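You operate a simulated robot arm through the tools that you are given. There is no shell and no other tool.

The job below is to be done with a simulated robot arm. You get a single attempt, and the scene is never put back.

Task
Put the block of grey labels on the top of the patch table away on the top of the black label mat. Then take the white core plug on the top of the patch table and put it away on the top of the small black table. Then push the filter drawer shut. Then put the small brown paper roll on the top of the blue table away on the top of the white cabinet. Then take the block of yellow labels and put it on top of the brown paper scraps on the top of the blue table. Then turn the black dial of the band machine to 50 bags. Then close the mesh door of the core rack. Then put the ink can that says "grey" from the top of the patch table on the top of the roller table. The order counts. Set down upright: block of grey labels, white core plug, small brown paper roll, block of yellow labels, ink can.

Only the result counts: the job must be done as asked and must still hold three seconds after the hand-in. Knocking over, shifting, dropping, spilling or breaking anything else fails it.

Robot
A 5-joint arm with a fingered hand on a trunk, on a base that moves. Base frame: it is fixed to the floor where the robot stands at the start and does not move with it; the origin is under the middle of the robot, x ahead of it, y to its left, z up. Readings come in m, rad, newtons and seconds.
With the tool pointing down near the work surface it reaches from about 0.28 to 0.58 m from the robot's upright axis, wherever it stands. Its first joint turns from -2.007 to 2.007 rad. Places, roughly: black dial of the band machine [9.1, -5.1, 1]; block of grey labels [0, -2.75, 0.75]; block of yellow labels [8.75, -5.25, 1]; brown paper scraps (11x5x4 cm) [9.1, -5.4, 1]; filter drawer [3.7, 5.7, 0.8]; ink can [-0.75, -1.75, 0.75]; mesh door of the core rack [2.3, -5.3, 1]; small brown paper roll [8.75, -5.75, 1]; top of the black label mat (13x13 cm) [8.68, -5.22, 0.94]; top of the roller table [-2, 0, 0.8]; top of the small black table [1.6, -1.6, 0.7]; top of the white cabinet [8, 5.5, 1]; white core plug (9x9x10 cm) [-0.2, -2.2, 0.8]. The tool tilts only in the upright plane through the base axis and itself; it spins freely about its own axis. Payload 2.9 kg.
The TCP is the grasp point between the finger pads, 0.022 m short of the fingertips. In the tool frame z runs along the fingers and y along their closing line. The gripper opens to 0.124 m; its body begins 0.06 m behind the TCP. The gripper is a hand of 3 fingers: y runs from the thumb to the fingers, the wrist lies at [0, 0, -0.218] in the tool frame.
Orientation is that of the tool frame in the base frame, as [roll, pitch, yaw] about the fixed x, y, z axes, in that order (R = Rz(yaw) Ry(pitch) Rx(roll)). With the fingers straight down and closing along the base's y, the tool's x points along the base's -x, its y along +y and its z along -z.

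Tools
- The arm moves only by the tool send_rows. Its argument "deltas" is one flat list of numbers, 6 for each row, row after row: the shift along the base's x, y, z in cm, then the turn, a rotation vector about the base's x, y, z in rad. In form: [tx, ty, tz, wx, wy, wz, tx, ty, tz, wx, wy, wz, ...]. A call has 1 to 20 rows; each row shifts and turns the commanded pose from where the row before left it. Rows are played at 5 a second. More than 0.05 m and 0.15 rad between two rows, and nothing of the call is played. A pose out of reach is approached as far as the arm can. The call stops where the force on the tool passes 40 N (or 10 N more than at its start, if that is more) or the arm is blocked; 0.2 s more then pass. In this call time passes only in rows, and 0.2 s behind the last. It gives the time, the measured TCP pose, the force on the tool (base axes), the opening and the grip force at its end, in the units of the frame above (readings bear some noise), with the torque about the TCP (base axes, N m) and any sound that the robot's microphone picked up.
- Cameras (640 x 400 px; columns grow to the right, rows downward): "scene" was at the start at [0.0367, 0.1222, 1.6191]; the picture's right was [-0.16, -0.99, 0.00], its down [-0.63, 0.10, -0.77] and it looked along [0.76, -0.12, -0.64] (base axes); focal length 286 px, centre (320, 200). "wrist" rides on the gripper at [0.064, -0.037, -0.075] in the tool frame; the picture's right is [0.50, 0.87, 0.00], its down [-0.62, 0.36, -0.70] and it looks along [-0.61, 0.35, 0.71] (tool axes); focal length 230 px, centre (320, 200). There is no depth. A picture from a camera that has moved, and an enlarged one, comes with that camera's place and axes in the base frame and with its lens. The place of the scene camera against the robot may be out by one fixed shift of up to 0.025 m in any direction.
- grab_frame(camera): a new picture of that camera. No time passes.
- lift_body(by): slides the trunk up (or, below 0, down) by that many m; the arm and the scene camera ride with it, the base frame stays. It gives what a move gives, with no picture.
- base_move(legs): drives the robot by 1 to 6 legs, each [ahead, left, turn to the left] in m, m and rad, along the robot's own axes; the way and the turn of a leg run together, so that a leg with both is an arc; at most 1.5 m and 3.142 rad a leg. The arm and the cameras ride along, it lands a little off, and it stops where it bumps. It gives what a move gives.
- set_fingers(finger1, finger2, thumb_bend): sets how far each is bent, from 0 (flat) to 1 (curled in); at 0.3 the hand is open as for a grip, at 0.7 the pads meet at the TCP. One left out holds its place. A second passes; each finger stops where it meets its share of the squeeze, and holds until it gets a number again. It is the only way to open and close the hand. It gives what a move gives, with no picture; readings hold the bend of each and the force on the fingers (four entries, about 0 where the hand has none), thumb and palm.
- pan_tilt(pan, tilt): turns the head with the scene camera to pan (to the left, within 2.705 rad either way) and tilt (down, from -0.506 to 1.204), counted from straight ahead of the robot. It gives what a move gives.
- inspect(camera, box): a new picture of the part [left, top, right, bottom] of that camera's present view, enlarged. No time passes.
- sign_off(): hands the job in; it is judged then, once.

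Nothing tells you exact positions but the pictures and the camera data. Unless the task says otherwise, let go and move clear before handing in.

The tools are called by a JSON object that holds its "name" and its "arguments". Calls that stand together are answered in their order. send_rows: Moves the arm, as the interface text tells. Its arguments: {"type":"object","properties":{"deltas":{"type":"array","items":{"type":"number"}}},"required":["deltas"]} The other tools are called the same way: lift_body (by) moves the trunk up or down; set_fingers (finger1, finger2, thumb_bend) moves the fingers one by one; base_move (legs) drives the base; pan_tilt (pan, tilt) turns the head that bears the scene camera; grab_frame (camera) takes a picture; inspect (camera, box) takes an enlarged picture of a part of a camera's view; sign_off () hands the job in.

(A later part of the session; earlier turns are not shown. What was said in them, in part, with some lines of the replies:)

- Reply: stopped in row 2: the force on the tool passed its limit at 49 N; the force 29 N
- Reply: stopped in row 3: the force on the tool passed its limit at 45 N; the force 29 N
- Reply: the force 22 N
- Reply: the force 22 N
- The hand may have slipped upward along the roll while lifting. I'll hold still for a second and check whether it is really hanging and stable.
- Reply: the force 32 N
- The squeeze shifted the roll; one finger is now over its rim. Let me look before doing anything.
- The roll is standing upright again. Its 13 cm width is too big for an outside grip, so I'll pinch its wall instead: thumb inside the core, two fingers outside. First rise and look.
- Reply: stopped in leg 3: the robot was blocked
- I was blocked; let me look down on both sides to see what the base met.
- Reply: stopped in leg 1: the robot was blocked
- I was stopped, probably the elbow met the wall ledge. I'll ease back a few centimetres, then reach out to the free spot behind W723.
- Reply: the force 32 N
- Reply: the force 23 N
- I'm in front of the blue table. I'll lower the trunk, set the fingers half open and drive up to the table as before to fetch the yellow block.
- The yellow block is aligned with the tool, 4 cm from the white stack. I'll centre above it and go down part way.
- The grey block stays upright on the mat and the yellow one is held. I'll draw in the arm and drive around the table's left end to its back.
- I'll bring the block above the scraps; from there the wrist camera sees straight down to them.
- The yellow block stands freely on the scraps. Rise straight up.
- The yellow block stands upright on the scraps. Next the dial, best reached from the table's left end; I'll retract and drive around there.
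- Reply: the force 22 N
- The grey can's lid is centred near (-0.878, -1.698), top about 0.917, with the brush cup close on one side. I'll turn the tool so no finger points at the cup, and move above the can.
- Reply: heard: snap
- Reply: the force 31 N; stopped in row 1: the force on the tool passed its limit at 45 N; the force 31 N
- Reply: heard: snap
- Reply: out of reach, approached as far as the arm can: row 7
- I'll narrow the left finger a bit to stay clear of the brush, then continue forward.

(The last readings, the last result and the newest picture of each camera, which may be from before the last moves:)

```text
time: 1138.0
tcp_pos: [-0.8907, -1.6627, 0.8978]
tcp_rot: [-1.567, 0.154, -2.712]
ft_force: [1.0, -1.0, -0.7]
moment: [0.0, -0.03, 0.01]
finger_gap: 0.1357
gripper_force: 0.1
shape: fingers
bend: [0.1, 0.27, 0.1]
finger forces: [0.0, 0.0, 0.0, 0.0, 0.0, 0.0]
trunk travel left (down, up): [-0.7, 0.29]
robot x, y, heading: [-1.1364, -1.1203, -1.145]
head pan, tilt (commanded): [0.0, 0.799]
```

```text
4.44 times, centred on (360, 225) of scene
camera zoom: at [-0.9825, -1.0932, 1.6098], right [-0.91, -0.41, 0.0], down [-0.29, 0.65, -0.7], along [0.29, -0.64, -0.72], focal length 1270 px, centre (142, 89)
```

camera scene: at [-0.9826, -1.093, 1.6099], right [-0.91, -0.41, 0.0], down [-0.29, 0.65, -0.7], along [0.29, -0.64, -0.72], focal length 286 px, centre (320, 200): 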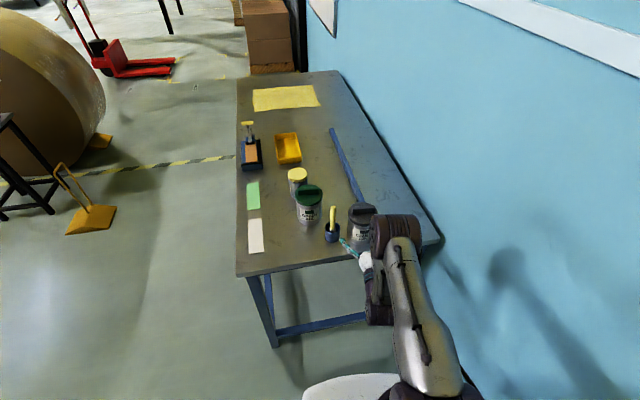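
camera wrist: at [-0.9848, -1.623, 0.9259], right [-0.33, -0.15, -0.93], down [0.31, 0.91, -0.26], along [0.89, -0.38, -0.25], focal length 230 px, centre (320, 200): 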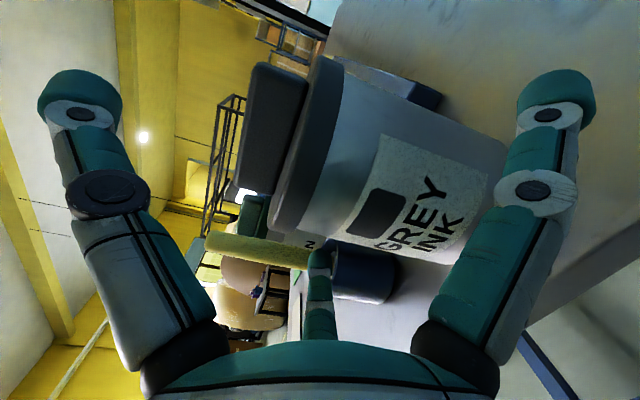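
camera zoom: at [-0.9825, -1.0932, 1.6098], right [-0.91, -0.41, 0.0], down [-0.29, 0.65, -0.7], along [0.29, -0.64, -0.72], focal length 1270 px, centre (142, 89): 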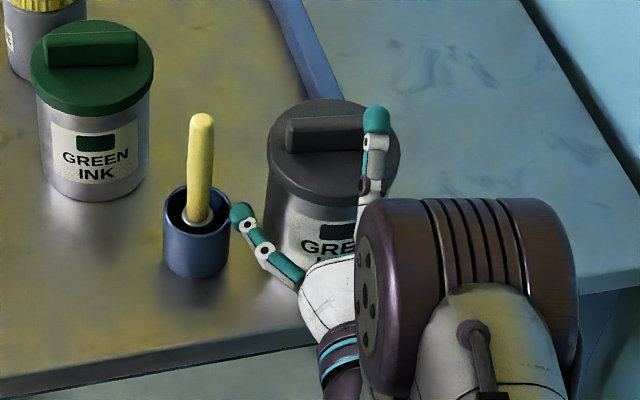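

{"name": "set_fingers", "arguments": {"finger1": 0.1, "finger2": 0.32, "thumb_bend": 0.1}}

{"name": "send_rows", "arguments": {"deltas": [0.41, -0.91, 0, 0, 0, 0, 0.41, -0.91, 0, 0, 0, 0]}}

{"name": "inspect", "arguments": {"camera": "scene", "box": [310, 190, 400, 260]}}

{"name": "grab_frame", "arguments": {"camera": "wrist"}}

```text
time: 1139.0
tcp_pos: [-0.8902, -1.6622, 0.9]
tcp_rot: [-1.566, 0.153, -2.713]
ft_force: [0.5, -0.5, 0.0]
moment: [0.01, 0.01, 0.02]
finger_gap: 0.136
gripper_force: 0.2
shape: fingers
bend: [0.1, 0.32, 0.1]
finger forces: [0.0, 0.1, 0.1, 0.0, 0.0, 0.0]
trunk travel left (down, up): [-0.7, 0.29]
robot x, y, heading: [-1.1344, -1.1237, -1.148]
head pan, tilt (commanded): [0.0, 0.799]
```

```text
time: 1139.6
tcp_pos: [-0.8818, -1.6804, 0.899]
tcp_rot: [-1.566, 0.154, -2.716]
ft_force: [0.3, 0.2, -0.4]
moment: [0.01, -0.02, -0.01]
finger_gap: 0.136
gripper_force: 0.0
shape: fingers
bend: [0.1, 0.32, 0.1]
finger forces: [0.0, 0.0, 0.0, 0.0, 0.0, 0.0]
trunk travel left (down, up): [-0.7, 0.29]
robot x, y, heading: [-1.1337, -1.1265, -1.147]
head pan, tilt (commanded): [0.0, 0.799]
```

```text
5.71 times, centred on (355, 225) of scene
camera zoom: at [-0.9825, -1.0931, 1.6098], right [-0.91, -0.41, 0.0], down [-0.29, 0.65, -0.7], along [0.29, -0.64, -0.72], focal length 1632 px, centre (120, 57)
```

zoom: 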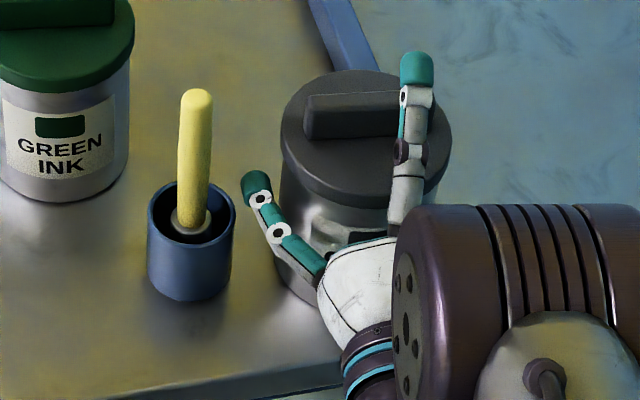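

```text
taken
camera wrist: at [-0.9766, -1.6415, 0.9257], right [-0.33, -0.15, -0.93], down [0.31, 0.91, -0.26], along [0.89, -0.38, -0.25], focal length 230 px, centre (320, 200)
```

wrist: 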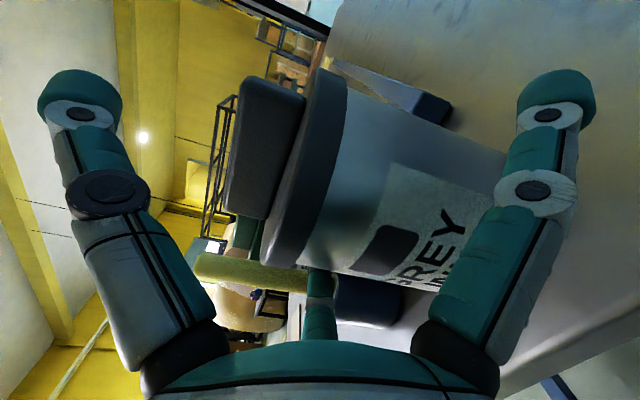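

Good clearance on both sides. Two more centimetres forward.

{"name": "send_rows", "arguments": {"deltas": [0.41, -0.91, 0, 0, 0, 0]}}

{"name": "send_rows", "arguments": {"deltas": [0.33, -0.72, 0, 0, 0, 0]}}

{"name": "inspect", "arguments": {"camera": "scene", "box": [310, 190, 400, 260]}}

{"name": "grab_frame", "arguments": {"camera": "wrist"}}

```text
time: 1140.0
tcp_pos: [-0.878, -1.6899, 0.8981]
tcp_rot: [-1.567, 0.153, -2.714]
ft_force: [-0.2, 0.6, -0.2]
moment: [0.01, -0.01, 0.01]
finger_gap: 0.1362
gripper_force: 0.1
shape: fingers
bend: [0.1, 0.32, 0.1]
finger forces: [0.0, 0.0, 0.1, 0.1, 0.0, 0.1]
trunk travel left (down, up): [-0.7, 0.29]
robot x, y, heading: [-1.1362, -1.1227, -1.152]
head pan, tilt (commanded): [0.0, 0.799]
```

```text
time: 1140.4
tcp_pos: [-0.8747, -1.6966, 0.8998]
tcp_rot: [-1.567, 0.155, -2.714]
ft_force: [0.5, -0.5, -0.3]
moment: [0.01, -0.01, 0.0]
finger_gap: 0.1361
gripper_force: 0.1
shape: fingers
bend: [0.1, 0.32, 0.1]
finger forces: [0.0, 0.1, 0.0, 0.1, 0.1, 0.1]
trunk travel left (down, up): [-0.7, 0.29]
robot x, y, heading: [-1.1342, -1.1229, -1.146]
head pan, tilt (commanded): [0.0, 0.799]
```

```text
5.71 times, centred on (355, 225) of scene
camera zoom: at [-0.9824, -1.0933, 1.6098], right [-0.91, -0.41, 0.0], down [-0.29, 0.65, -0.7], along [0.29, -0.64, -0.72], focal length 1632 px, centre (120, 57)
```

zoom: 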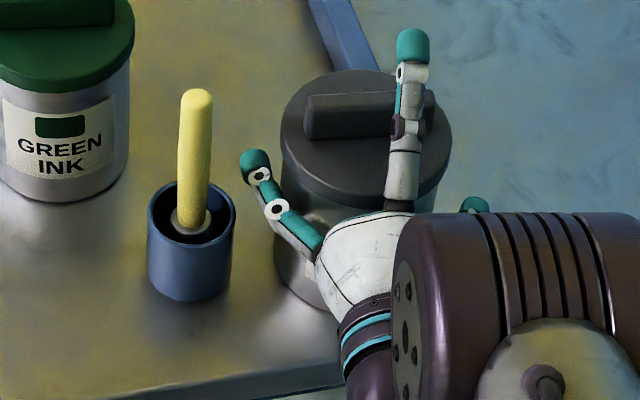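

```text
taken
camera wrist: at [-0.9697, -1.6575, 0.9251], right [-0.33, -0.15, -0.93], down [0.31, 0.91, -0.26], along [0.89, -0.38, -0.25], focal length 230 px, centre (320, 200)
```

wrist: 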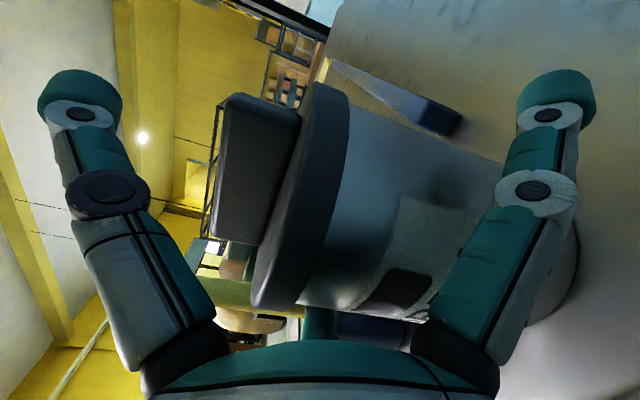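

The hand surrounds the can. Now close gently: thumb down onto the handle, fingers onto the body.

{"name": "set_fingers", "arguments": {"finger1": 0.26, "finger2": 0.36, "thumb_bend": 0.3}}

{"name": "grab_frame", "arguments": {"camera": "wrist"}}

{"name": "inspect", "arguments": {"camera": "scene", "box": [310, 190, 400, 260]}}

```text
time: 1141.4
tcp_pos: [-0.8749, -1.6964, 0.8992]
tcp_rot: [-1.568, 0.153, -2.715]
ft_force: [0.2, -0.1, 0.1]
moment: [-0.01, -0.02, -0.02]
finger_gap: 0.1079
gripper_force: 0.2
shape: fingers
bend: [0.26, 0.36, 0.3]
finger forces: [0.0, 0.2, 0.0, 0.1, 0.0, 0.1]
trunk travel left (down, up): [-0.7, 0.29]
robot x, y, heading: [-1.1362, -1.1259, -1.15]
head pan, tilt (commanded): [0.0, 0.799]
```

```text
taken
camera wrist: at [-0.9697, -1.6573, 0.9254], right [-0.33, -0.15, -0.93], down [0.31, 0.91, -0.26], along [0.89, -0.38, -0.25], focal length 230 px, centre (320, 200)
```

wrist: 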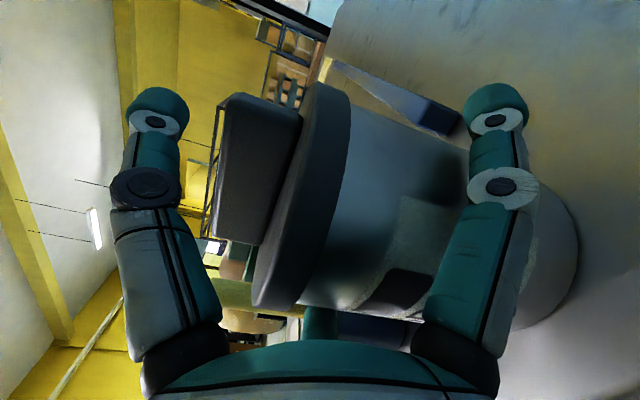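

```text
5.71 times, centred on (355, 225) of scene
camera zoom: at [-0.9825, -1.093, 1.6098], right [-0.91, -0.41, 0.0], down [-0.29, 0.65, -0.7], along [0.29, -0.64, -0.72], focal length 1632 px, centre (120, 57)
```

zoom: 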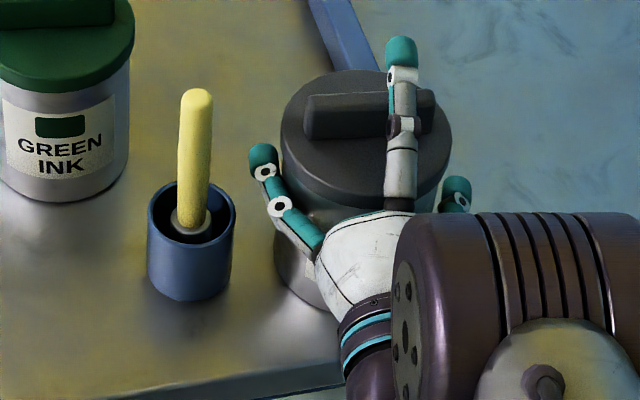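

{"name": "set_fingers", "arguments": {"finger1": 0.34, "finger2": 0.4, "thumb_bend": 0.37}}

{"name": "set_fingers", "arguments": {"finger1": 0.4, "finger2": 0.43, "thumb_bend": 0.42}}

{"name": "inspect", "arguments": {"camera": "scene", "box": [310, 190, 400, 260]}}

{"name": "grab_frame", "arguments": {"camera": "wrist"}}

```text
time: 1142.4
tcp_pos: [-0.875, -1.6975, 0.8982]
tcp_rot: [-1.567, 0.155, -2.713]
ft_force: [-0.1, -0.5, 0.7]
moment: [-0.02, 0.02, -0.01]
finger_gap: 0.0918
gripper_force: 1.6
shape: fingers
bend: [0.33, 0.39, 0.37]
finger forces: [1.3, 1.1, 0.1, 0.0, 0.1, 0.0]
trunk travel left (down, up): [-0.7, 0.29]
robot x, y, heading: [-1.1396, -1.1217, -1.147]
head pan, tilt (commanded): [0.0, 0.799]
```

```text
time: 1143.4
tcp_pos: [-0.8744, -1.6969, 0.8988]
tcp_rot: [-1.567, 0.154, -2.713]
ft_force: [0.4, -0.5, -0.2]
moment: [0.01, -0.04, 0.01]
finger_gap: 0.084
gripper_force: 4.2
shape: fingers
bend: [0.34, 0.4, 0.41]
finger forces: [4.4, 4.3, 0.0, 0.0, 1.1, 0.0]
trunk travel left (down, up): [-0.7, 0.29]
robot x, y, heading: [-1.1358, -1.1224, -1.145]
head pan, tilt (commanded): [0.0, 0.799]
```

```text
5.71 times, centred on (355, 225) of scene
camera zoom: at [-0.9824, -1.0934, 1.6098], right [-0.91, -0.41, 0.0], down [-0.29, 0.65, -0.7], along [0.29, -0.64, -0.72], focal length 1632 px, centre (120, 57)
```

zoom: 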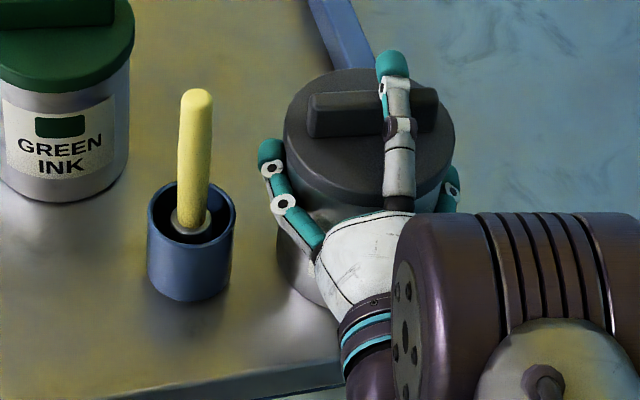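

```text
taken
camera wrist: at [-0.9697, -1.6575, 0.9253], right [-0.33, -0.15, -0.93], down [0.31, 0.91, -0.26], along [0.89, -0.38, -0.25], focal length 230 px, centre (320, 200)
```

wrist: 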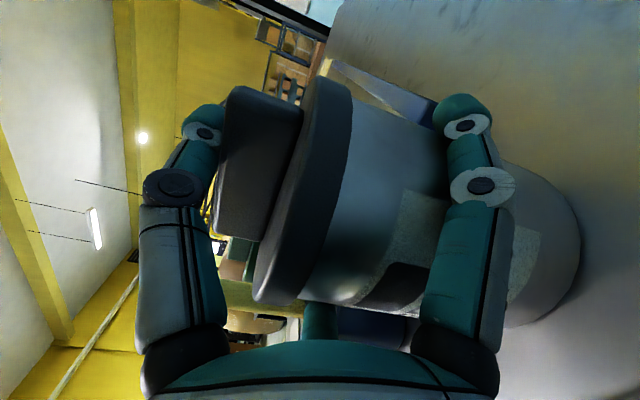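

All three contacts made: fingers on the body, thumb on the handle. Tighten.

{"name": "set_fingers", "arguments": {"finger1": 0.6, "finger2": 0.65, "thumb_bend": 0.55}}

{"name": "grab_frame", "arguments": {"camera": "wrist"}}

```text
time: 1144.4
tcp_pos: [-0.8754, -1.6963, 0.8997]
tcp_rot: [-1.566, 0.153, -2.715]
ft_force: [0.4, -1.3, 7.6]
moment: [-0.13, 0.27, 0.05]
finger_gap: 0.0788
gripper_force: 22.2
shape: fingers
bend: [0.35, 0.39, 0.46]
finger forces: [12.5, 13.7, 0.0, 0.0, 18.3, 0.0]
trunk travel left (down, up): [-0.7, 0.29]
robot x, y, heading: [-1.133, -1.1261, -1.152]
head pan, tilt (commanded): [0.0, 0.799]
```

```text
taken
camera wrist: at [-0.9698, -1.6569, 0.9263], right [-0.33, -0.15, -0.93], down [0.32, 0.91, -0.26], along [0.89, -0.38, -0.25], focal length 230 px, centre (320, 200)
```

wrist: 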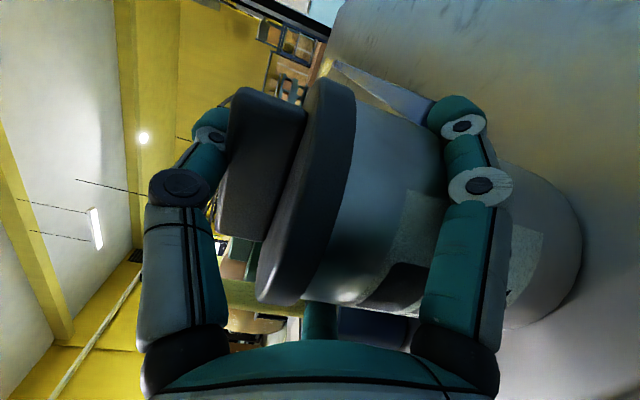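

{"name": "send_rows", "arguments": {"deltas": [0, 0, 0.4, 0, 0, 0, 0, 0, 0.5, 0, 0, 0]}}

{"name": "send_rows", "arguments": {"deltas": [0, 0, 0.6, 0, 0, 0]}}

{"name": "inspect", "arguments": {"camera": "scene", "box": [310, 190, 400, 260]}}

{"name": "grab_frame", "arguments": {"camera": "wrist"}}

```text
time: 1145.0
tcp_pos: [-0.8747, -1.696, 0.9067]
tcp_rot: [-1.568, 0.152, -2.714]
ft_force: [0.8, -0.6, -3.0]
moment: [0.03, 0.01, 0.01]
finger_gap: 0.0743
gripper_force: 17.0
shape: fingers
bend: [0.36, 0.38, 0.48]
finger forces: [8.5, 13.7, 0.0, 0.0, 12.1, 0.0]
trunk travel left (down, up): [-0.7, 0.29]
robot x, y, heading: [-1.1391, -1.1262, -1.148]
head pan, tilt (commanded): [0.0, 0.799]
```

```text
time: 1145.4
tcp_pos: [-0.8743, -1.6969, 0.914]
tcp_rot: [-1.567, 0.155, -2.713]
ft_force: [0.1, 0.4, -1.3]
moment: [0.03, 0.05, -0.02]
finger_gap: 0.074
gripper_force: 17.2
shape: fingers
bend: [0.36, 0.38, 0.48]
finger forces: [8.5, 13.7, 0.1, 0.0, 12.0, 0.0]
trunk travel left (down, up): [-0.7, 0.29]
robot x, y, heading: [-1.1335, -1.1254, -1.148]
head pan, tilt (commanded): [0.0, 0.799]
```

```text
5.71 times, centred on (355, 225) of scene
camera zoom: at [-0.9824, -1.0933, 1.6098], right [-0.91, -0.41, 0.0], down [-0.29, 0.65, -0.7], along [0.29, -0.64, -0.72], focal length 1632 px, centre (120, 57)
```

zoom: 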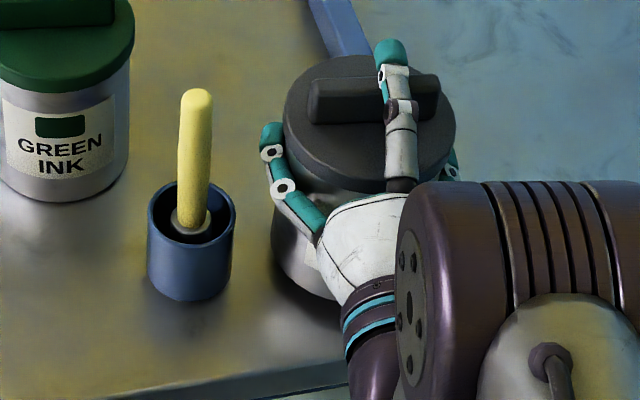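

```text
taken
camera wrist: at [-0.9693, -1.6573, 0.9401], right [-0.33, -0.15, -0.93], down [0.31, 0.91, -0.26], along [0.89, -0.38, -0.25], focal length 230 px, centre (320, 200)
```

wrist: 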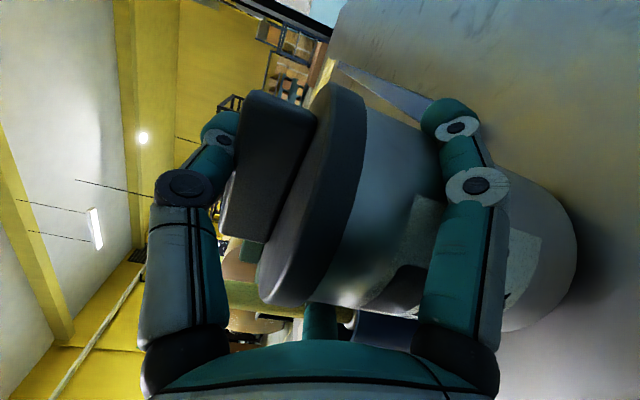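

{"name": "send_rows", "arguments": {"deltas": [0, 0, 1, 0, 0, 0, 0, 0, 1, 0, 0, 0, 0, 0, 1, 0, 0, 0]}}

{"name": "grab_frame", "arguments": {"camera": "wrist"}}

{"name": "inspect", "arguments": {"camera": "scene", "box": [310, 170, 410, 260]}}

```text
time: 1146.2
tcp_pos: [-0.8737, -1.6981, 0.9447]
tcp_rot: [-1.567, 0.154, -2.712]
ft_force: [0.5, -0.4, -2.1]
moment: [-0.03, 0.01, -0.01]
finger_gap: 0.0737
gripper_force: 16.9
shape: fingers
bend: [0.36, 0.38, 0.48]
finger forces: [8.5, 13.7, 0.0, 0.0, 12.1, 0.1]
trunk travel left (down, up): [-0.7, 0.29]
robot x, y, heading: [-1.1361, -1.1253, -1.149]
head pan, tilt (commanded): [0.0, 0.799]
```

```text
taken
camera wrist: at [-0.9691, -1.6573, 0.9708], right [-0.33, -0.15, -0.93], down [0.31, 0.91, -0.26], along [0.89, -0.38, -0.25], focal length 230 px, centre (320, 200)
```

wrist: 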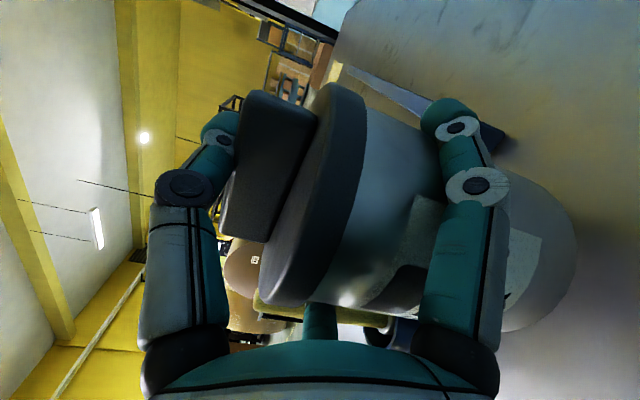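

```text
4.44 times, centred on (360, 215) of scene
camera zoom: at [-0.9824, -1.0933, 1.6098], right [-0.91, -0.41, 0.0], down [-0.29, 0.65, -0.7], along [0.29, -0.64, -0.72], focal length 1270 px, centre (142, 133)
```

zoom: 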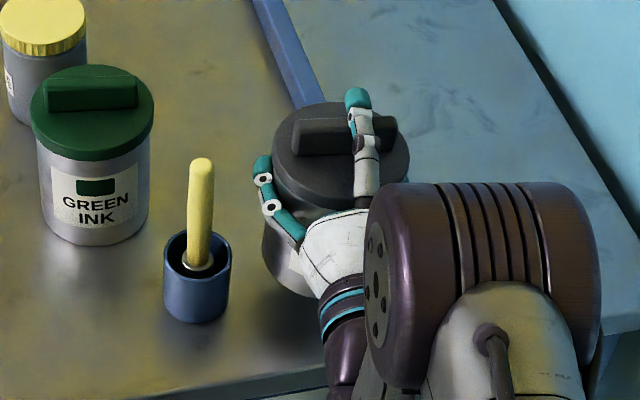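

The whole can is off the table (lid held down by the thumb). I'll raise the trunk well clear and turn around toward the roller table, sweeping over free space.

{"name": "lift_body", "arguments": {"by": 0.2}}

{"name": "base_move", "arguments": {"legs": [[-0.1, 0.1, 0], [0, 0, 1.7]]}}

{"name": "grab_frame", "arguments": {"camera": "wrist"}}

```text
time: 1148.3
tcp_pos: [-0.8741, -1.6968, 1.1443]
tcp_rot: [-1.568, 0.155, -2.712]
ft_force: [-0.2, -0.8, -2.3]
moment: [-0.02, 0.01, -0.03]
finger_gap: 0.074
gripper_force: 17.4
shape: fingers
bend: [0.36, 0.38, 0.48]
finger forces: [8.6, 13.6, 0.0, 0.0, 12.0, 0.0]
trunk travel left (down, up): [-0.9, 0.09]
robot x, y, heading: [-1.1345, -1.1259, -1.151]
head pan, tilt (commanded): [0.0, 0.799]
```

```text
time: 1153.8
tcp_pos: [-0.5553, -0.6526, 1.1426]
tcp_rot: [-1.566, 0.154, -0.996]
ft_force: [0.2, -0.3, -2.4]
moment: [-0.04, -0.01, 0.0]
finger_gap: 0.0731
gripper_force: 16.4
shape: fingers
bend: [0.37, 0.38, 0.48]
finger forces: [8.7, 13.5, 0.0, 0.1, 11.1, 0.0]
trunk travel left (down, up): [-0.9, 0.09]
robot x, y, heading: [-1.0851, -0.9936, 0.569]
head pan, tilt (commanded): [0.0, 0.799]
```

```text
taken
camera wrist: at [-0.5825, -0.7511, 1.1705], right [0.2, -0.3, -0.93], down [-0.95, 0.18, -0.26], along [0.24, 0.94, -0.25], focal length 230 px, centre (320, 200)
```

wrist: 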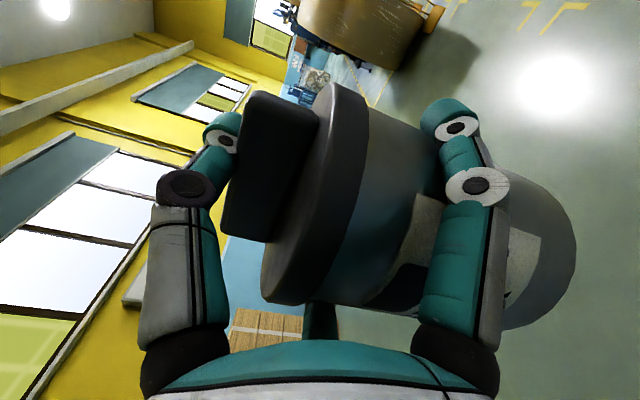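

{"name": "pan_tilt", "arguments": {"pan": 1.5, "tilt": 0.7}}

{"name": "grab_frame", "arguments": {"camera": "scene"}}

```text
time: 1155.4
tcp_pos: [-0.5559, -0.6521, 1.1436]
tcp_rot: [-1.567, 0.153, -0.998]
ft_force: [0.4, -0.5, -2.6]
moment: [-0.02, -0.03, 0.02]
finger_gap: 0.0732
gripper_force: 16.9
shape: fingers
bend: [0.37, 0.38, 0.48]
finger forces: [8.6, 13.5, 0.0, 0.1, 11.0, 0.0]
trunk travel left (down, up): [-0.9, 0.09]
robot x, y, heading: [-1.0831, -0.9928, 0.564]
head pan, tilt (commanded): [1.499, 0.7]
```

```text
taken
camera scene: at [-1.2409, -0.8371, 1.8181], right [0.88, 0.48, 0.0], down [0.31, -0.57, -0.76], along [-0.36, 0.67, -0.64], focal length 286 px, centre (320, 200)
```

scene: 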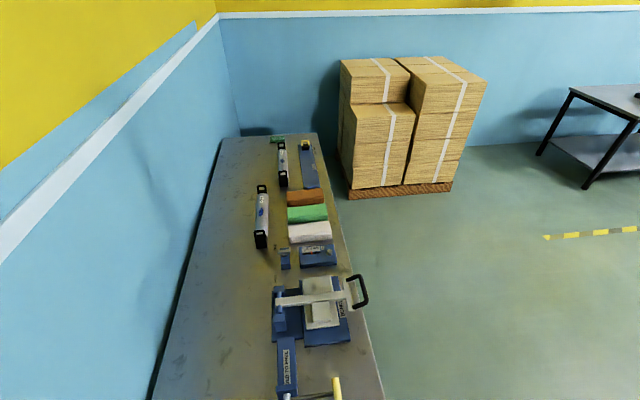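

{"name": "pan_tilt", "arguments": {"pan": 1.5, "tilt": 1.1}}

{"name": "grab_frame", "arguments": {"camera": "scene"}}

```text
time: 1156.3
tcp_pos: [-0.5555, -0.6534, 1.1431]
tcp_rot: [-1.567, 0.155, -0.996]
ft_force: [0.8, -1.3, -3.6]
moment: [-0.01, 0.0, 0.0]
finger_gap: 0.073
gripper_force: 16.9
shape: fingers
bend: [0.37, 0.38, 0.48]
finger forces: [8.5, 13.5, 0.0, 0.0, 11.2, 0.0]
trunk travel left (down, up): [-0.9, 0.09]
robot x, y, heading: [-1.0867, -0.9906, 0.57]
head pan, tilt (commanded): [1.499, 1.1]
```

```text
taken
camera scene: at [-1.2306, -0.8563, 1.7882], right [0.88, 0.48, 0.0], down [0.42, -0.78, -0.45], along [-0.22, 0.4, -0.89], focal length 286 px, centre (320, 200)
```

scene: 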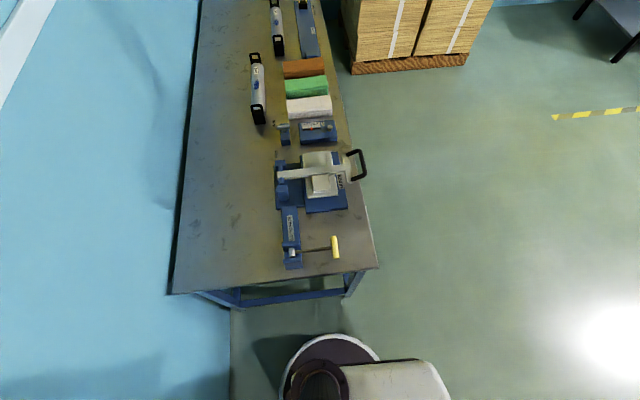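

The back-left part of the roller table is free. I'll turn to face it and shift so the can comes over the free spot at about (-1.67, -0.70).

{"name": "base_move", "arguments": {"legs": [[0, 0, 1.81], [-0.005, 0.19, 0]]}}

{"name": "pan_tilt", "arguments": {"pan": 0.0, "tilt": 0.9}}

{"name": "grab_frame", "arguments": {"camera": "scene"}}

{"name": "grab_frame", "arguments": {"camera": "wrist"}}

```text
time: 1162.1
tcp_pos: [-1.6608, -0.6851, 1.1444]
tcp_rot: [-1.568, 0.153, 0.79]
ft_force: [0.0, -0.7, -1.0]
moment: [-0.01, -0.04, 0.01]
finger_gap: 0.0722
gripper_force: 16.6
shape: fingers
bend: [0.37, 0.38, 0.48]
finger forces: [8.7, 13.2, 0.0, 0.1, 10.0, 0.0]
trunk travel left (down, up): [-0.9, 0.09]
robot x, y, heading: [-1.2179, -1.1308, 2.348]
head pan, tilt (commanded): [1.499, 1.1]
```

```text
time: 1163.7
tcp_pos: [-1.661, -0.6855, 1.144]
tcp_rot: [-1.566, 0.153, 0.79]
ft_force: [-0.5, 0.3, -1.9]
moment: [-0.01, 0.01, -0.01]
finger_gap: 0.0721
gripper_force: 16.4
shape: fingers
bend: [0.37, 0.38, 0.48]
finger forces: [8.7, 13.3, 0.1, 0.0, 10.0, 0.1]
trunk travel left (down, up): [-0.9, 0.09]
robot x, y, heading: [-1.2125, -1.1303, 2.35]
head pan, tilt (commanded): [0.0, 0.901]
```

```text
taken
camera scene: at [-1.3177, -1.2297, 1.8019], right [0.71, 0.71, 0.0], down [0.55, -0.56, -0.62], along [-0.44, 0.44, -0.78], focal length 286 px, centre (320, 200)
```

scene: 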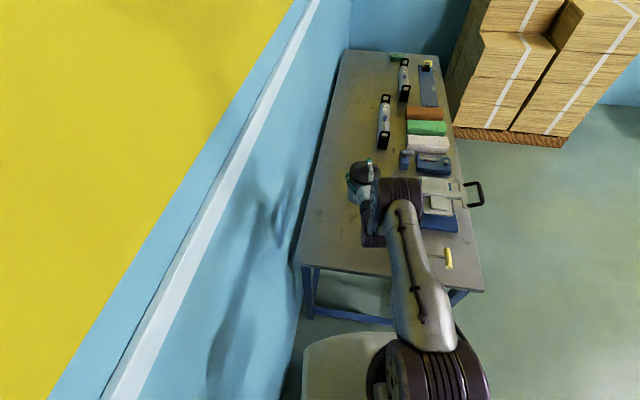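

```text
taken
camera wrist: at [-1.5602, -0.6903, 1.1705], right [0.25, 0.26, -0.93], down [0.03, -0.97, -0.26], along [-0.97, 0.04, -0.25], focal length 230 px, centre (320, 200)
```

wrist: 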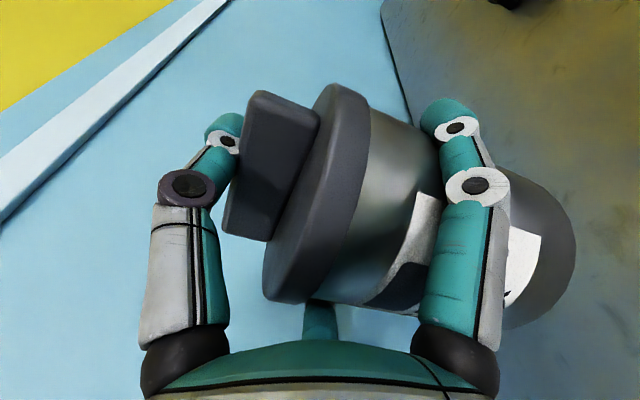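

The can is over the free spot. I'll lower the trunk, then creep down with the arm until contact.

{"name": "lift_body", "arguments": {"by": -0.18}}

{"name": "grab_frame", "arguments": {"camera": "wrist"}}

{"name": "inspect", "arguments": {"camera": "scene", "box": [290, 110, 430, 230]}}

```text
time: 1165.7
tcp_pos: [-1.6615, -0.6863, 0.9638]
tcp_rot: [-1.567, 0.152, 0.787]
ft_force: [0.2, 0.6, -2.8]
moment: [-0.02, -0.02, -0.03]
finger_gap: 0.0725
gripper_force: 16.0
shape: fingers
bend: [0.37, 0.38, 0.48]
finger forces: [8.7, 13.1, 0.0, 0.0, 10.0, 0.0]
trunk travel left (down, up): [-0.72, 0.27]
robot x, y, heading: [-1.2164, -1.1304, 2.353]
head pan, tilt (commanded): [0.0, 0.901]
```

```text
taken
camera wrist: at [-1.56, -0.6904, 0.9906], right [0.25, 0.26, -0.93], down [0.03, -0.97, -0.26], along [-0.97, 0.04, -0.25], focal length 230 px, centre (320, 200)
```

wrist: 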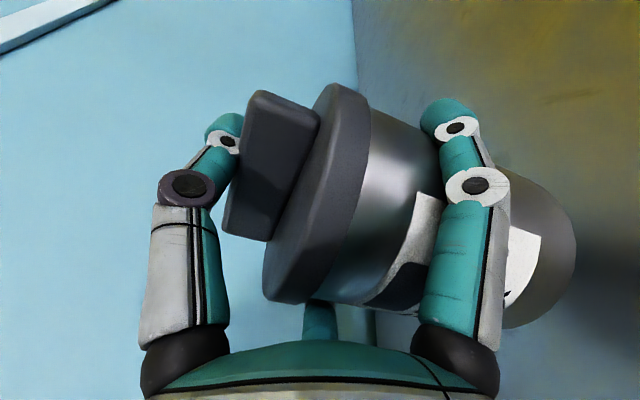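

```text
3.33 times, centred on (360, 170) of scene
camera zoom: at [-1.3175, -1.2298, 1.622], right [0.71, 0.7, 0.0], down [0.55, -0.56, -0.62], along [-0.44, 0.44, -0.78], focal length 952 px, centre (187, 300)
```

zoom: 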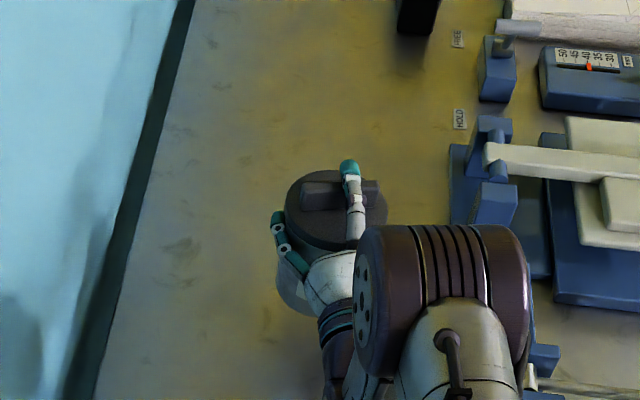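

{"name": "send_rows", "arguments": {"deltas": [0, 0, -2, 0, 0, 0, 0, 0, -1.5, 0, 0, 0]}}

{"name": "send_rows", "arguments": {"deltas": [0, 0, -0.5, 0, 0, 0, 0, 0, -0.5, 0, 0, 0]}}

{"name": "send_rows", "arguments": {"deltas": [0, 0, -0.4, 0, 0, 0]}}

{"name": "send_rows", "arguments": {"deltas": [0, 0, -0.4, 0, 0, 0]}}

```text
time: 1166.3
tcp_pos: [-1.662, -0.6843, 0.9291]
tcp_rot: [-1.568, 0.155, 0.787]
ft_force: [-0.2, 0.2, -2.4]
moment: [0.01, 0.02, 0.01]
finger_gap: 0.0723
gripper_force: 15.5
shape: fingers
bend: [0.37, 0.38, 0.48]
finger forces: [8.8, 13.3, 0.0, 0.0, 10.1, 0.0]
trunk travel left (down, up): [-0.72, 0.27]
robot x, y, heading: [-1.2168, -1.1296, 2.351]
head pan, tilt (commanded): [0.0, 0.901]
```

```text
time: 1166.9
tcp_pos: [-1.6623, -0.6857, 0.9187]
tcp_rot: [-1.567, 0.153, 0.786]
ft_force: [-0.2, -0.3, -2.7]
moment: [0.02, -0.02, -0.01]
finger_gap: 0.0724
gripper_force: 15.4
shape: fingers
bend: [0.37, 0.38, 0.48]
finger forces: [8.6, 13.1, 0.1, 0.1, 10.0, 0.0]
trunk travel left (down, up): [-0.72, 0.27]
robot x, y, heading: [-1.2144, -1.1283, 2.346]
head pan, tilt (commanded): [0.0, 0.901]
```

```text
time: 1167.3
tcp_pos: [-1.66, -0.6854, 0.915]
tcp_rot: [-1.567, 0.155, 0.786]
ft_force: [-1.1, -0.2, -1.3]
moment: [0.02, -0.02, 0.02]
finger_gap: 0.0724
gripper_force: 15.8
shape: fingers
bend: [0.37, 0.38, 0.48]
finger forces: [8.7, 13.2, 0.1, 0.1, 9.9, 0.1]
trunk travel left (down, up): [-0.72, 0.27]
robot x, y, heading: [-1.211, -1.1274, 2.35]
head pan, tilt (commanded): [0.0, 0.901]
```

```text
time: 1167.7
tcp_pos: [-1.6607, -0.6864, 0.9109]
tcp_rot: [-1.568, 0.153, 0.787]
ft_force: [0.0, -0.4, -1.3]
moment: [-0.06, -0.05, 0.0]
finger_gap: 0.0721
gripper_force: 15.9
shape: fingers
bend: [0.37, 0.38, 0.48]
finger forces: [8.7, 13.2, 0.1, 0.0, 10.0, 0.1]
trunk travel left (down, up): [-0.72, 0.27]
robot x, y, heading: [-1.2173, -1.13, 2.352]
head pan, tilt (commanded): [0.0, 0.901]
```

{"name": "send_rows", "arguments": {"deltas": [0, 0, -0.3, 0, 0, 0]}}

{"name": "send_rows", "arguments": {"deltas": [0, 0, -0.3, 0, 0, 0]}}

{"name": "send_rows", "arguments": {"deltas": [0, 0, -0.3, 0, 0, 0]}}

{"name": "grab_frame", "arguments": {"camera": "wrist"}}

```text
time: 1168.1
tcp_pos: [-1.6614, -0.6859, 0.9078]
tcp_rot: [-1.568, 0.153, 0.79]
ft_force: [0.0, 1.3, -2.4]
moment: [0.02, -0.02, 0.03]
finger_gap: 0.0724
gripper_force: 15.8
shape: fingers
bend: [0.37, 0.38, 0.48]
finger forces: [8.7, 13.2, 0.0, 0.0, 10.0, 0.0]
trunk travel left (down, up): [-0.72, 0.27]
robot x, y, heading: [-1.2129, -1.1307, 2.356]
head pan, tilt (commanded): [0.0, 0.901]
```

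```text
time: 1168.5
tcp_pos: [-1.6613, -0.6866, 0.9039]
tcp_rot: [-1.566, 0.153, 0.789]
ft_force: [0.9, -1.2, -1.2]
moment: [0.05, -0.01, 0.02]
finger_gap: 0.0723
gripper_force: 16.1
shape: fingers
bend: [0.37, 0.38, 0.48]
finger forces: [9.0, 13.2, 0.0, 0.0, 10.7, 0.0]
trunk travel left (down, up): [-0.72, 0.27]
robot x, y, heading: [-1.2179, -1.1321, 2.358]
head pan, tilt (commanded): [0.0, 0.901]
```

```text
time: 1168.9
tcp_pos: [-1.6609, -0.6869, 0.9036]
tcp_rot: [-1.563, 0.154, 0.788]
ft_force: [-1.3, -0.8, 9.0]
moment: [0.18, -0.14, 0.05]
finger_gap: 0.0729
gripper_force: 19.4
shape: fingers
bend: [0.37, 0.38, 0.48]
finger forces: [11.5, 14.5, 0.0, 0.0, 13.5, 0.0]
trunk travel left (down, up): [-0.72, 0.27]
robot x, y, heading: [-1.217, -1.1318, 2.354]
head pan, tilt (commanded): [0.0, 0.901]
```

```text
taken
camera wrist: at [-1.5595, -0.6912, 0.9305], right [0.25, 0.26, -0.93], down [0.03, -0.96, -0.26], along [-0.97, 0.04, -0.25], focal length 230 px, centre (320, 200)
```

wrist: 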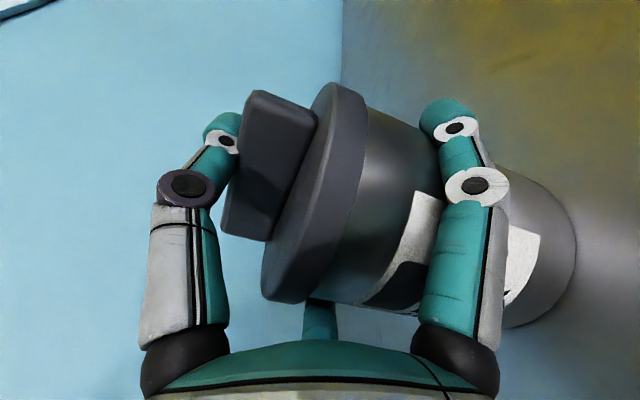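

Contact at about 9 N. I'll open the two side fingers first while the thumb still holds the can down, then lift the thumb.

{"name": "set_fingers", "arguments": {"finger1": 0.31, "finger2": 0.34}}

{"name": "set_fingers", "arguments": {"finger1": 0.15, "finger2": 0.2}}

{"name": "grab_frame", "arguments": {"camera": "wrist"}}

```text
time: 1169.9
tcp_pos: [-1.661, -0.6872, 0.9025]
tcp_rot: [-1.563, 0.154, 0.79]
ft_force: [-3.1, -1.2, 13.6]
moment: [0.19, -0.13, 0.03]
finger_gap: 0.0813
gripper_force: 6.4
shape: fingers
bend: [0.31, 0.34, 0.48]
finger forces: [0.0, 0.0, 0.1, 0.1, 13.4, 0.1]
trunk travel left (down, up): [-0.72, 0.27]
robot x, y, heading: [-1.2159, -1.1276, 2.351]
head pan, tilt (commanded): [0.0, 0.901]
```

```text
time: 1170.9
tcp_pos: [-1.6605, -0.687, 0.9034]
tcp_rot: [-1.567, 0.154, 0.789]
ft_force: [-3.6, -2.1, 12.9]
moment: [0.17, -0.09, 0.02]
finger_gap: 0.0968
gripper_force: 7.2
shape: fingers
bend: [0.15, 0.2, 0.48]
finger forces: [0.0, 0.0, 0.0, 0.0, 13.3, 0.0]
trunk travel left (down, up): [-0.72, 0.27]
robot x, y, heading: [-1.2108, -1.1299, 2.355]
head pan, tilt (commanded): [0.0, 0.901]
```

```text
taken
camera wrist: at [-1.5591, -0.6918, 0.9297], right [0.25, 0.26, -0.93], down [0.03, -0.96, -0.26], along [-0.97, 0.04, -0.25], focal length 230 px, centre (320, 200)
```

wrist: 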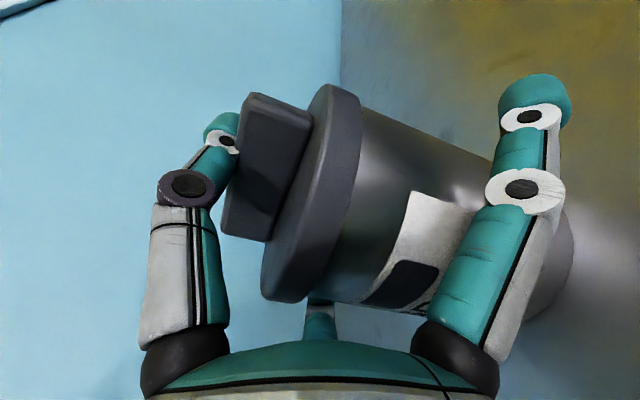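

Now lift the thumb in steps.

{"name": "set_fingers", "arguments": {"thumb_bend": 0.4}}

{"name": "set_fingers", "arguments": {"finger1": 0.1, "finger2": 0.15, "thumb_bend": 0.15}}

{"name": "grab_frame", "arguments": {"camera": "wrist"}}

{"name": "inspect", "arguments": {"camera": "scene", "box": [300, 130, 420, 230]}}

```text
time: 1171.9
tcp_pos: [-1.6617, -0.6863, 0.9011]
tcp_rot: [-1.567, 0.154, 0.788]
ft_force: [0.8, 0.4, -0.4]
moment: [-0.01, -0.03, 0.02]
finger_gap: 0.1041
gripper_force: 0.1
shape: fingers
bend: [0.15, 0.2, 0.4]
finger forces: [0.1, 0.1, 0.0, 0.0, 0.0, 0.0]
trunk travel left (down, up): [-0.72, 0.27]
robot x, y, heading: [-1.2189, -1.1315, 2.354]
head pan, tilt (commanded): [0.0, 0.901]
```

```text
time: 1172.9
tcp_pos: [-1.662, -0.6862, 0.9025]
tcp_rot: [-1.569, 0.154, 0.787]
ft_force: [0.4, -0.2, -0.1]
moment: [0.02, -0.03, 0.02]
finger_gap: 0.1322
gripper_force: 0.2
shape: fingers
bend: [0.1, 0.15, 0.15]
finger forces: [0.0, 0.0, 0.0, 0.0, 0.0, 0.0]
trunk travel left (down, up): [-0.72, 0.27]
robot x, y, heading: [-1.2153, -1.1323, 2.351]
head pan, tilt (commanded): [0.0, 0.901]
```

```text
taken
camera wrist: at [-1.5596, -0.6905, 0.9286], right [0.25, 0.26, -0.93], down [0.03, -0.97, -0.26], along [-0.97, 0.04, -0.25], focal length 230 px, centre (320, 200)
```

wrist: 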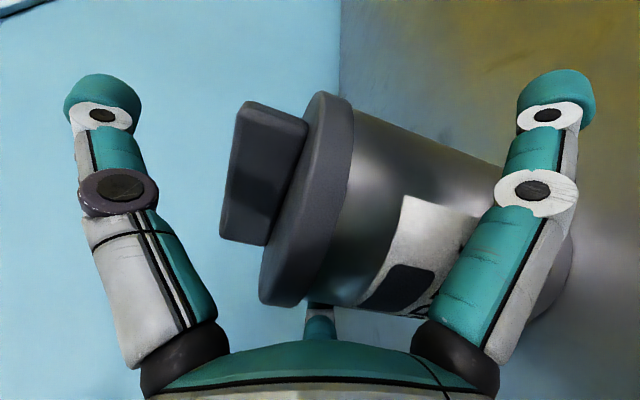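

```text
4.00 times, centred on (360, 180) of scene
camera zoom: at [-1.3172, -1.2301, 1.6219], right [0.71, 0.7, 0.0], down [0.55, -0.56, -0.62], along [-0.44, 0.44, -0.78], focal length 1143 px, centre (160, 280)
```

zoom: 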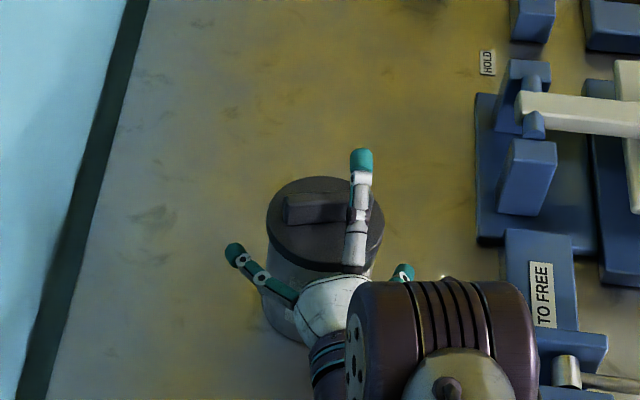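

The can stands upright with its lid on. I'll withdraw the hand straight back.

{"name": "send_rows", "arguments": {"deltas": [0.7, -0.7, 0, 0, 0, 0, 1.4, -1.4, 0, 0, 0, 0, 1.4, -1.4, 0, 0, 0, 0, 1.4, -1.4, 0, 0, 0, 0, 1.4, -1.4, 0, 0, 0, 0]}}

{"name": "grab_frame", "arguments": {"camera": "wrist"}}

{"name": "base_move", "arguments": {"legs": [[-0.12, 0, 0]]}}

{"name": "grab_frame", "arguments": {"camera": "scene"}}

{"name": "inspect", "arguments": {"camera": "scene", "box": [290, 90, 430, 230]}}

```text
time: 1174.1
tcp_pos: [-1.5972, -0.75, 0.9016]
tcp_rot: [-1.568, 0.154, 0.79]
ft_force: [0.0, -0.7, -0.2]
moment: [0.02, 0.02, 0.01]
finger_gap: 0.1325
gripper_force: 0.2
shape: fingers
bend: [0.1, 0.15, 0.15]
finger forces: [0.0, 0.1, 0.0, 0.0, 0.0, 0.0]
trunk travel left (down, up): [-0.72, 0.27]
robot x, y, heading: [-1.2144, -1.1331, 2.356]
head pan, tilt (commanded): [0.0, 0.901]
```

```text
taken
camera wrist: at [-1.4963, -0.7538, 0.9291], right [0.25, 0.26, -0.93], down [0.03, -0.97, -0.26], along [-0.97, 0.04, -0.25], focal length 230 px, centre (320, 200)
```

wrist: 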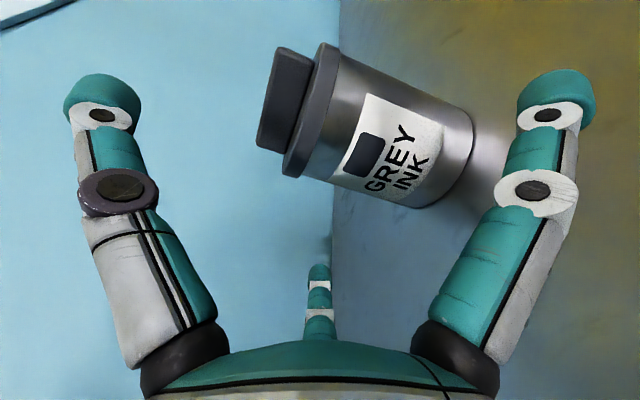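

```text
time: 1175.4
tcp_pos: [-1.5122, -0.835, 0.9031]
tcp_rot: [-1.565, 0.152, 0.789]
ft_force: [0.4, -0.3, 0.2]
moment: [-0.01, 0.02, -0.01]
finger_gap: 0.1326
gripper_force: 0.1
shape: fingers
bend: [0.1, 0.15, 0.15]
finger forces: [0.0, 0.0, 0.0, 0.0, 0.0, 0.0]
trunk travel left (down, up): [-0.72, 0.27]
robot x, y, heading: [-1.1313, -1.2143, 2.354]
head pan, tilt (commanded): [0.0, 0.901]
```

```text
taken
camera scene: at [-1.2314, -1.3164, 1.6219], right [0.71, 0.7, 0.0], down [0.55, -0.56, -0.62], along [-0.44, 0.44, -0.78], focal length 286 px, centre (320, 200)
```

scene: 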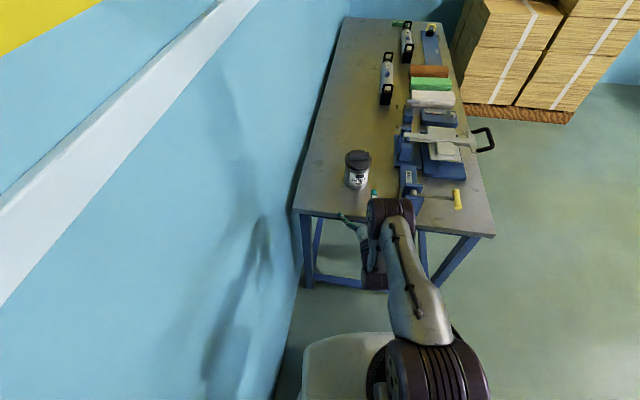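

```text
2.86 times, centred on (360, 160) of scene
camera zoom: at [-1.2314, -1.3164, 1.6219], right [0.71, 0.7, 0.0], down [0.55, -0.56, -0.62], along [-0.44, 0.44, -0.78], focal length 816 px, centre (206, 314)
```

zoom: 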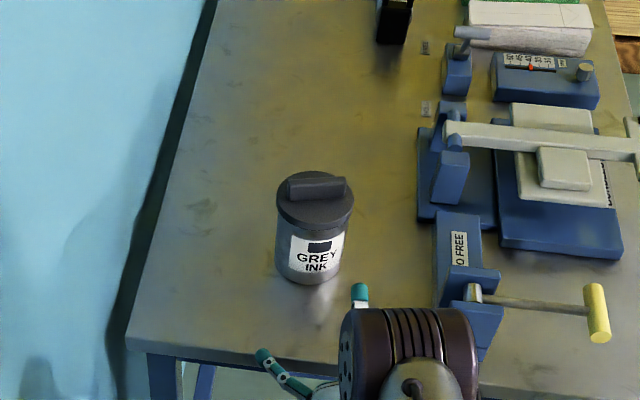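

The GREY INK can stands upright on the roller table. I'll raise the arm clear, and check that the patch table is undisturbed.

{"name": "lift_body", "arguments": {"by": 0.25}}

{"name": "pan_tilt", "arguments": {"pan": 2.5, "tilt": 0.8}}

{"name": "grab_frame", "arguments": {"camera": "scene"}}

```text
time: 1178.0
tcp_pos: [-1.5133, -0.8343, 1.1516]
tcp_rot: [-1.568, 0.153, 0.791]
ft_force: [0.1, -0.6, 1.0]
moment: [0.0, 0.0, 0.0]
finger_gap: 0.1325
gripper_force: 0.1
shape: fingers
bend: [0.1, 0.15, 0.15]
finger forces: [0.1, 0.1, 0.0, 0.1, 0.0, 0.0]
trunk travel left (down, up): [-0.97, 0.02]
robot x, y, heading: [-1.1294, -1.215, 2.347]
head pan, tilt (commanded): [0.0, 0.901]
```

```text
time: 1180.2
tcp_pos: [-1.513, -0.8347, 1.1518]
tcp_rot: [-1.568, 0.154, 0.789]
ft_force: [0.6, -0.5, -0.4]
moment: [0.05, 0.0, 0.03]
finger_gap: 0.1324
gripper_force: 0.0
shape: fingers
bend: [0.1, 0.15, 0.15]
finger forces: [0.0, 0.1, 0.0, 0.1, 0.0, 0.1]
trunk travel left (down, up): [-0.97, 0.02]
robot x, y, heading: [-1.1317, -1.2133, 2.355]
head pan, tilt (commanded): [2.499, 0.799]
```

```text
taken
camera scene: at [-1.1677, -1.4491, 1.8798], right [-0.99, -0.14, 0.0], down [-0.1, 0.71, -0.7], along [0.1, -0.69, -0.72], focal length 286 px, centre (320, 200)
```

scene: 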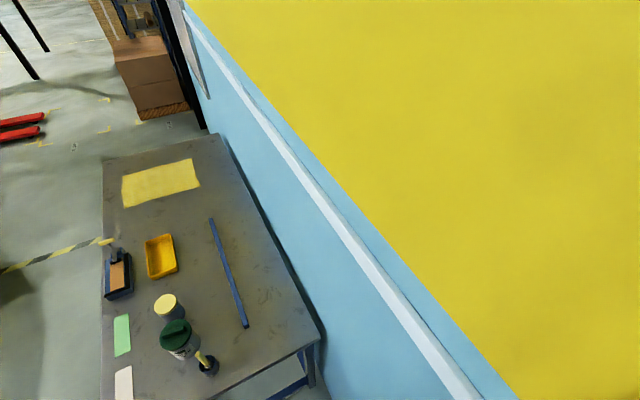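

The patch table is undisturbed. I'll move clear and glance at the small black table too.

{"name": "base_move", "arguments": {"legs": [[0, -0.45, 0]]}}

{"name": "pan_tilt", "arguments": {"pan": -2.5, "tilt": 0.3}}

{"name": "grab_frame", "arguments": {"camera": "scene"}}

{"name": "pan_tilt", "arguments": {"pan": 0.3, "tilt": 0.7}}

{"name": "grab_frame", "arguments": {"camera": "scene"}}

```text
time: 1182.9
tcp_pos: [-1.1959, -0.5194, 1.1531]
tcp_rot: [-1.567, 0.153, 0.79]
ft_force: [-0.2, 0.1, 0.4]
moment: [0.03, 0.01, 0.03]
finger_gap: 0.1323
gripper_force: 0.0
shape: fingers
bend: [0.1, 0.15, 0.15]
finger forces: [0.1, 0.0, 0.0, 0.1, 0.0, 0.1]
trunk travel left (down, up): [-0.97, 0.02]
robot x, y, heading: [-0.8139, -0.9001, 2.349]
head pan, tilt (commanded): [2.499, 0.799]
```

```text
time: 1186.9
tcp_pos: [-1.1953, -0.5179, 1.1532]
tcp_rot: [-1.567, 0.152, 0.789]
ft_force: [0.3, 0.4, 0.3]
moment: [0.0, 0.0, 0.02]
finger_gap: 0.1326
gripper_force: 0.1
shape: fingers
bend: [0.1, 0.15, 0.15]
finger forces: [0.0, 0.0, 0.0, 0.0, 0.1, 0.0]
trunk travel left (down, up): [-0.97, 0.02]
robot x, y, heading: [-0.8125, -0.8983, 2.354]
head pan, tilt (commanded): [-2.499, 0.3]
```

```text
taken
camera scene: at [-0.7686, -1.0666, 1.9242], right [-0.14, -0.99, 0.0], down [-0.29, 0.04, -0.96], along [0.95, -0.14, -0.3], focal length 286 px, centre (320, 200)
```

scene: 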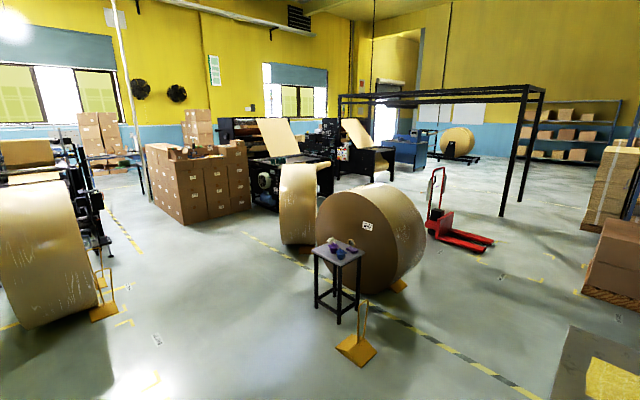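

```text
time: 1189.3
tcp_pos: [-1.1961, -0.518, 1.1516]
tcp_rot: [-1.567, 0.155, 0.789]
ft_force: [-0.8, 0.5, -0.3]
moment: [0.0, 0.0, -0.01]
finger_gap: 0.1322
gripper_force: 0.1
shape: fingers
bend: [0.1, 0.15, 0.15]
finger forces: [0.1, 0.0, 0.0, 0.1, 0.0, 0.0]
trunk travel left (down, up): [-0.97, 0.02]
robot x, y, heading: [-0.8123, -0.8973, 2.358]
head pan, tilt (commanded): [0.3, 0.7]
```

```text
taken
camera scene: at [-0.936, -1.0133, 1.8881], right [0.47, 0.88, 0.0], down [0.57, -0.3, -0.76], along [-0.68, 0.36, -0.64], focal length 286 px, centre (320, 200)
```

scene: 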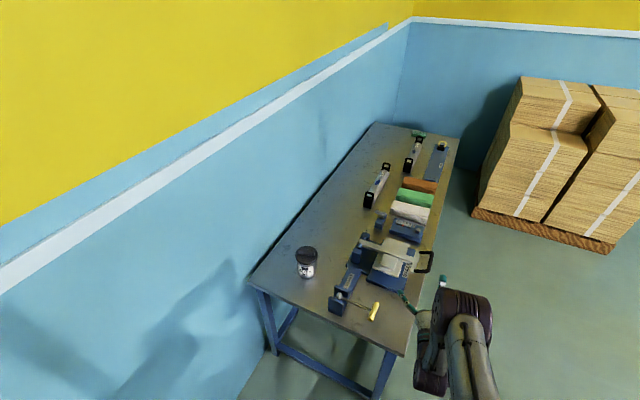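

Everything is in place: the can stands on the roller table, the plug is on the black table, and the hand is empty and clear. Handing in.

{"name": "sign_off", "arguments": {}}

```text
The job is handed in.
```

I finished all eight steps in the order given and handed in the job; I can't see the verdict from here.

1. **Grey labels:** the block stands upright on the black label mat.
2. **White core plug:** it stands upright on the left side of the small black table.
3. **Filter drawer:** it is pushed fully shut. A second push met a hard stop.
4. **Small brown paper roll (W502):** it stands upright at the right rear of the white cabinet top, behind roll W723.
5. **Yellow labels:** the block stands upright on the brown paper scraps.
6. **Black dial:** it is turned from 30 to 50 bags, and the pointer lines up with the 50 mark.
7. **Mesh door:** it is closed. It met a firm stop and stayed shut after I backed off.
8. **Ink can "GREY INK":** it stands upright on the roller table with its lid on.

These things could affect the result:

- **Ink can lid:** my first grip lifted only the lid. I put it back, heard it snap on, and carried the can by its body with the lid held down. I saw no spill.
- **Paper roll grip:** before I found a firm hold, the roll tilted and slid a few centimetres on the blue table. It never fell, and nothing else there was touched.
- **Base bumps:** the base was stopped twice while I looked for a way to the white cabinet. One stop was at the corner of a packing table, the other probably at the wall beside the cabinet. I didn't see the packing table move, but I couldn't measure it.
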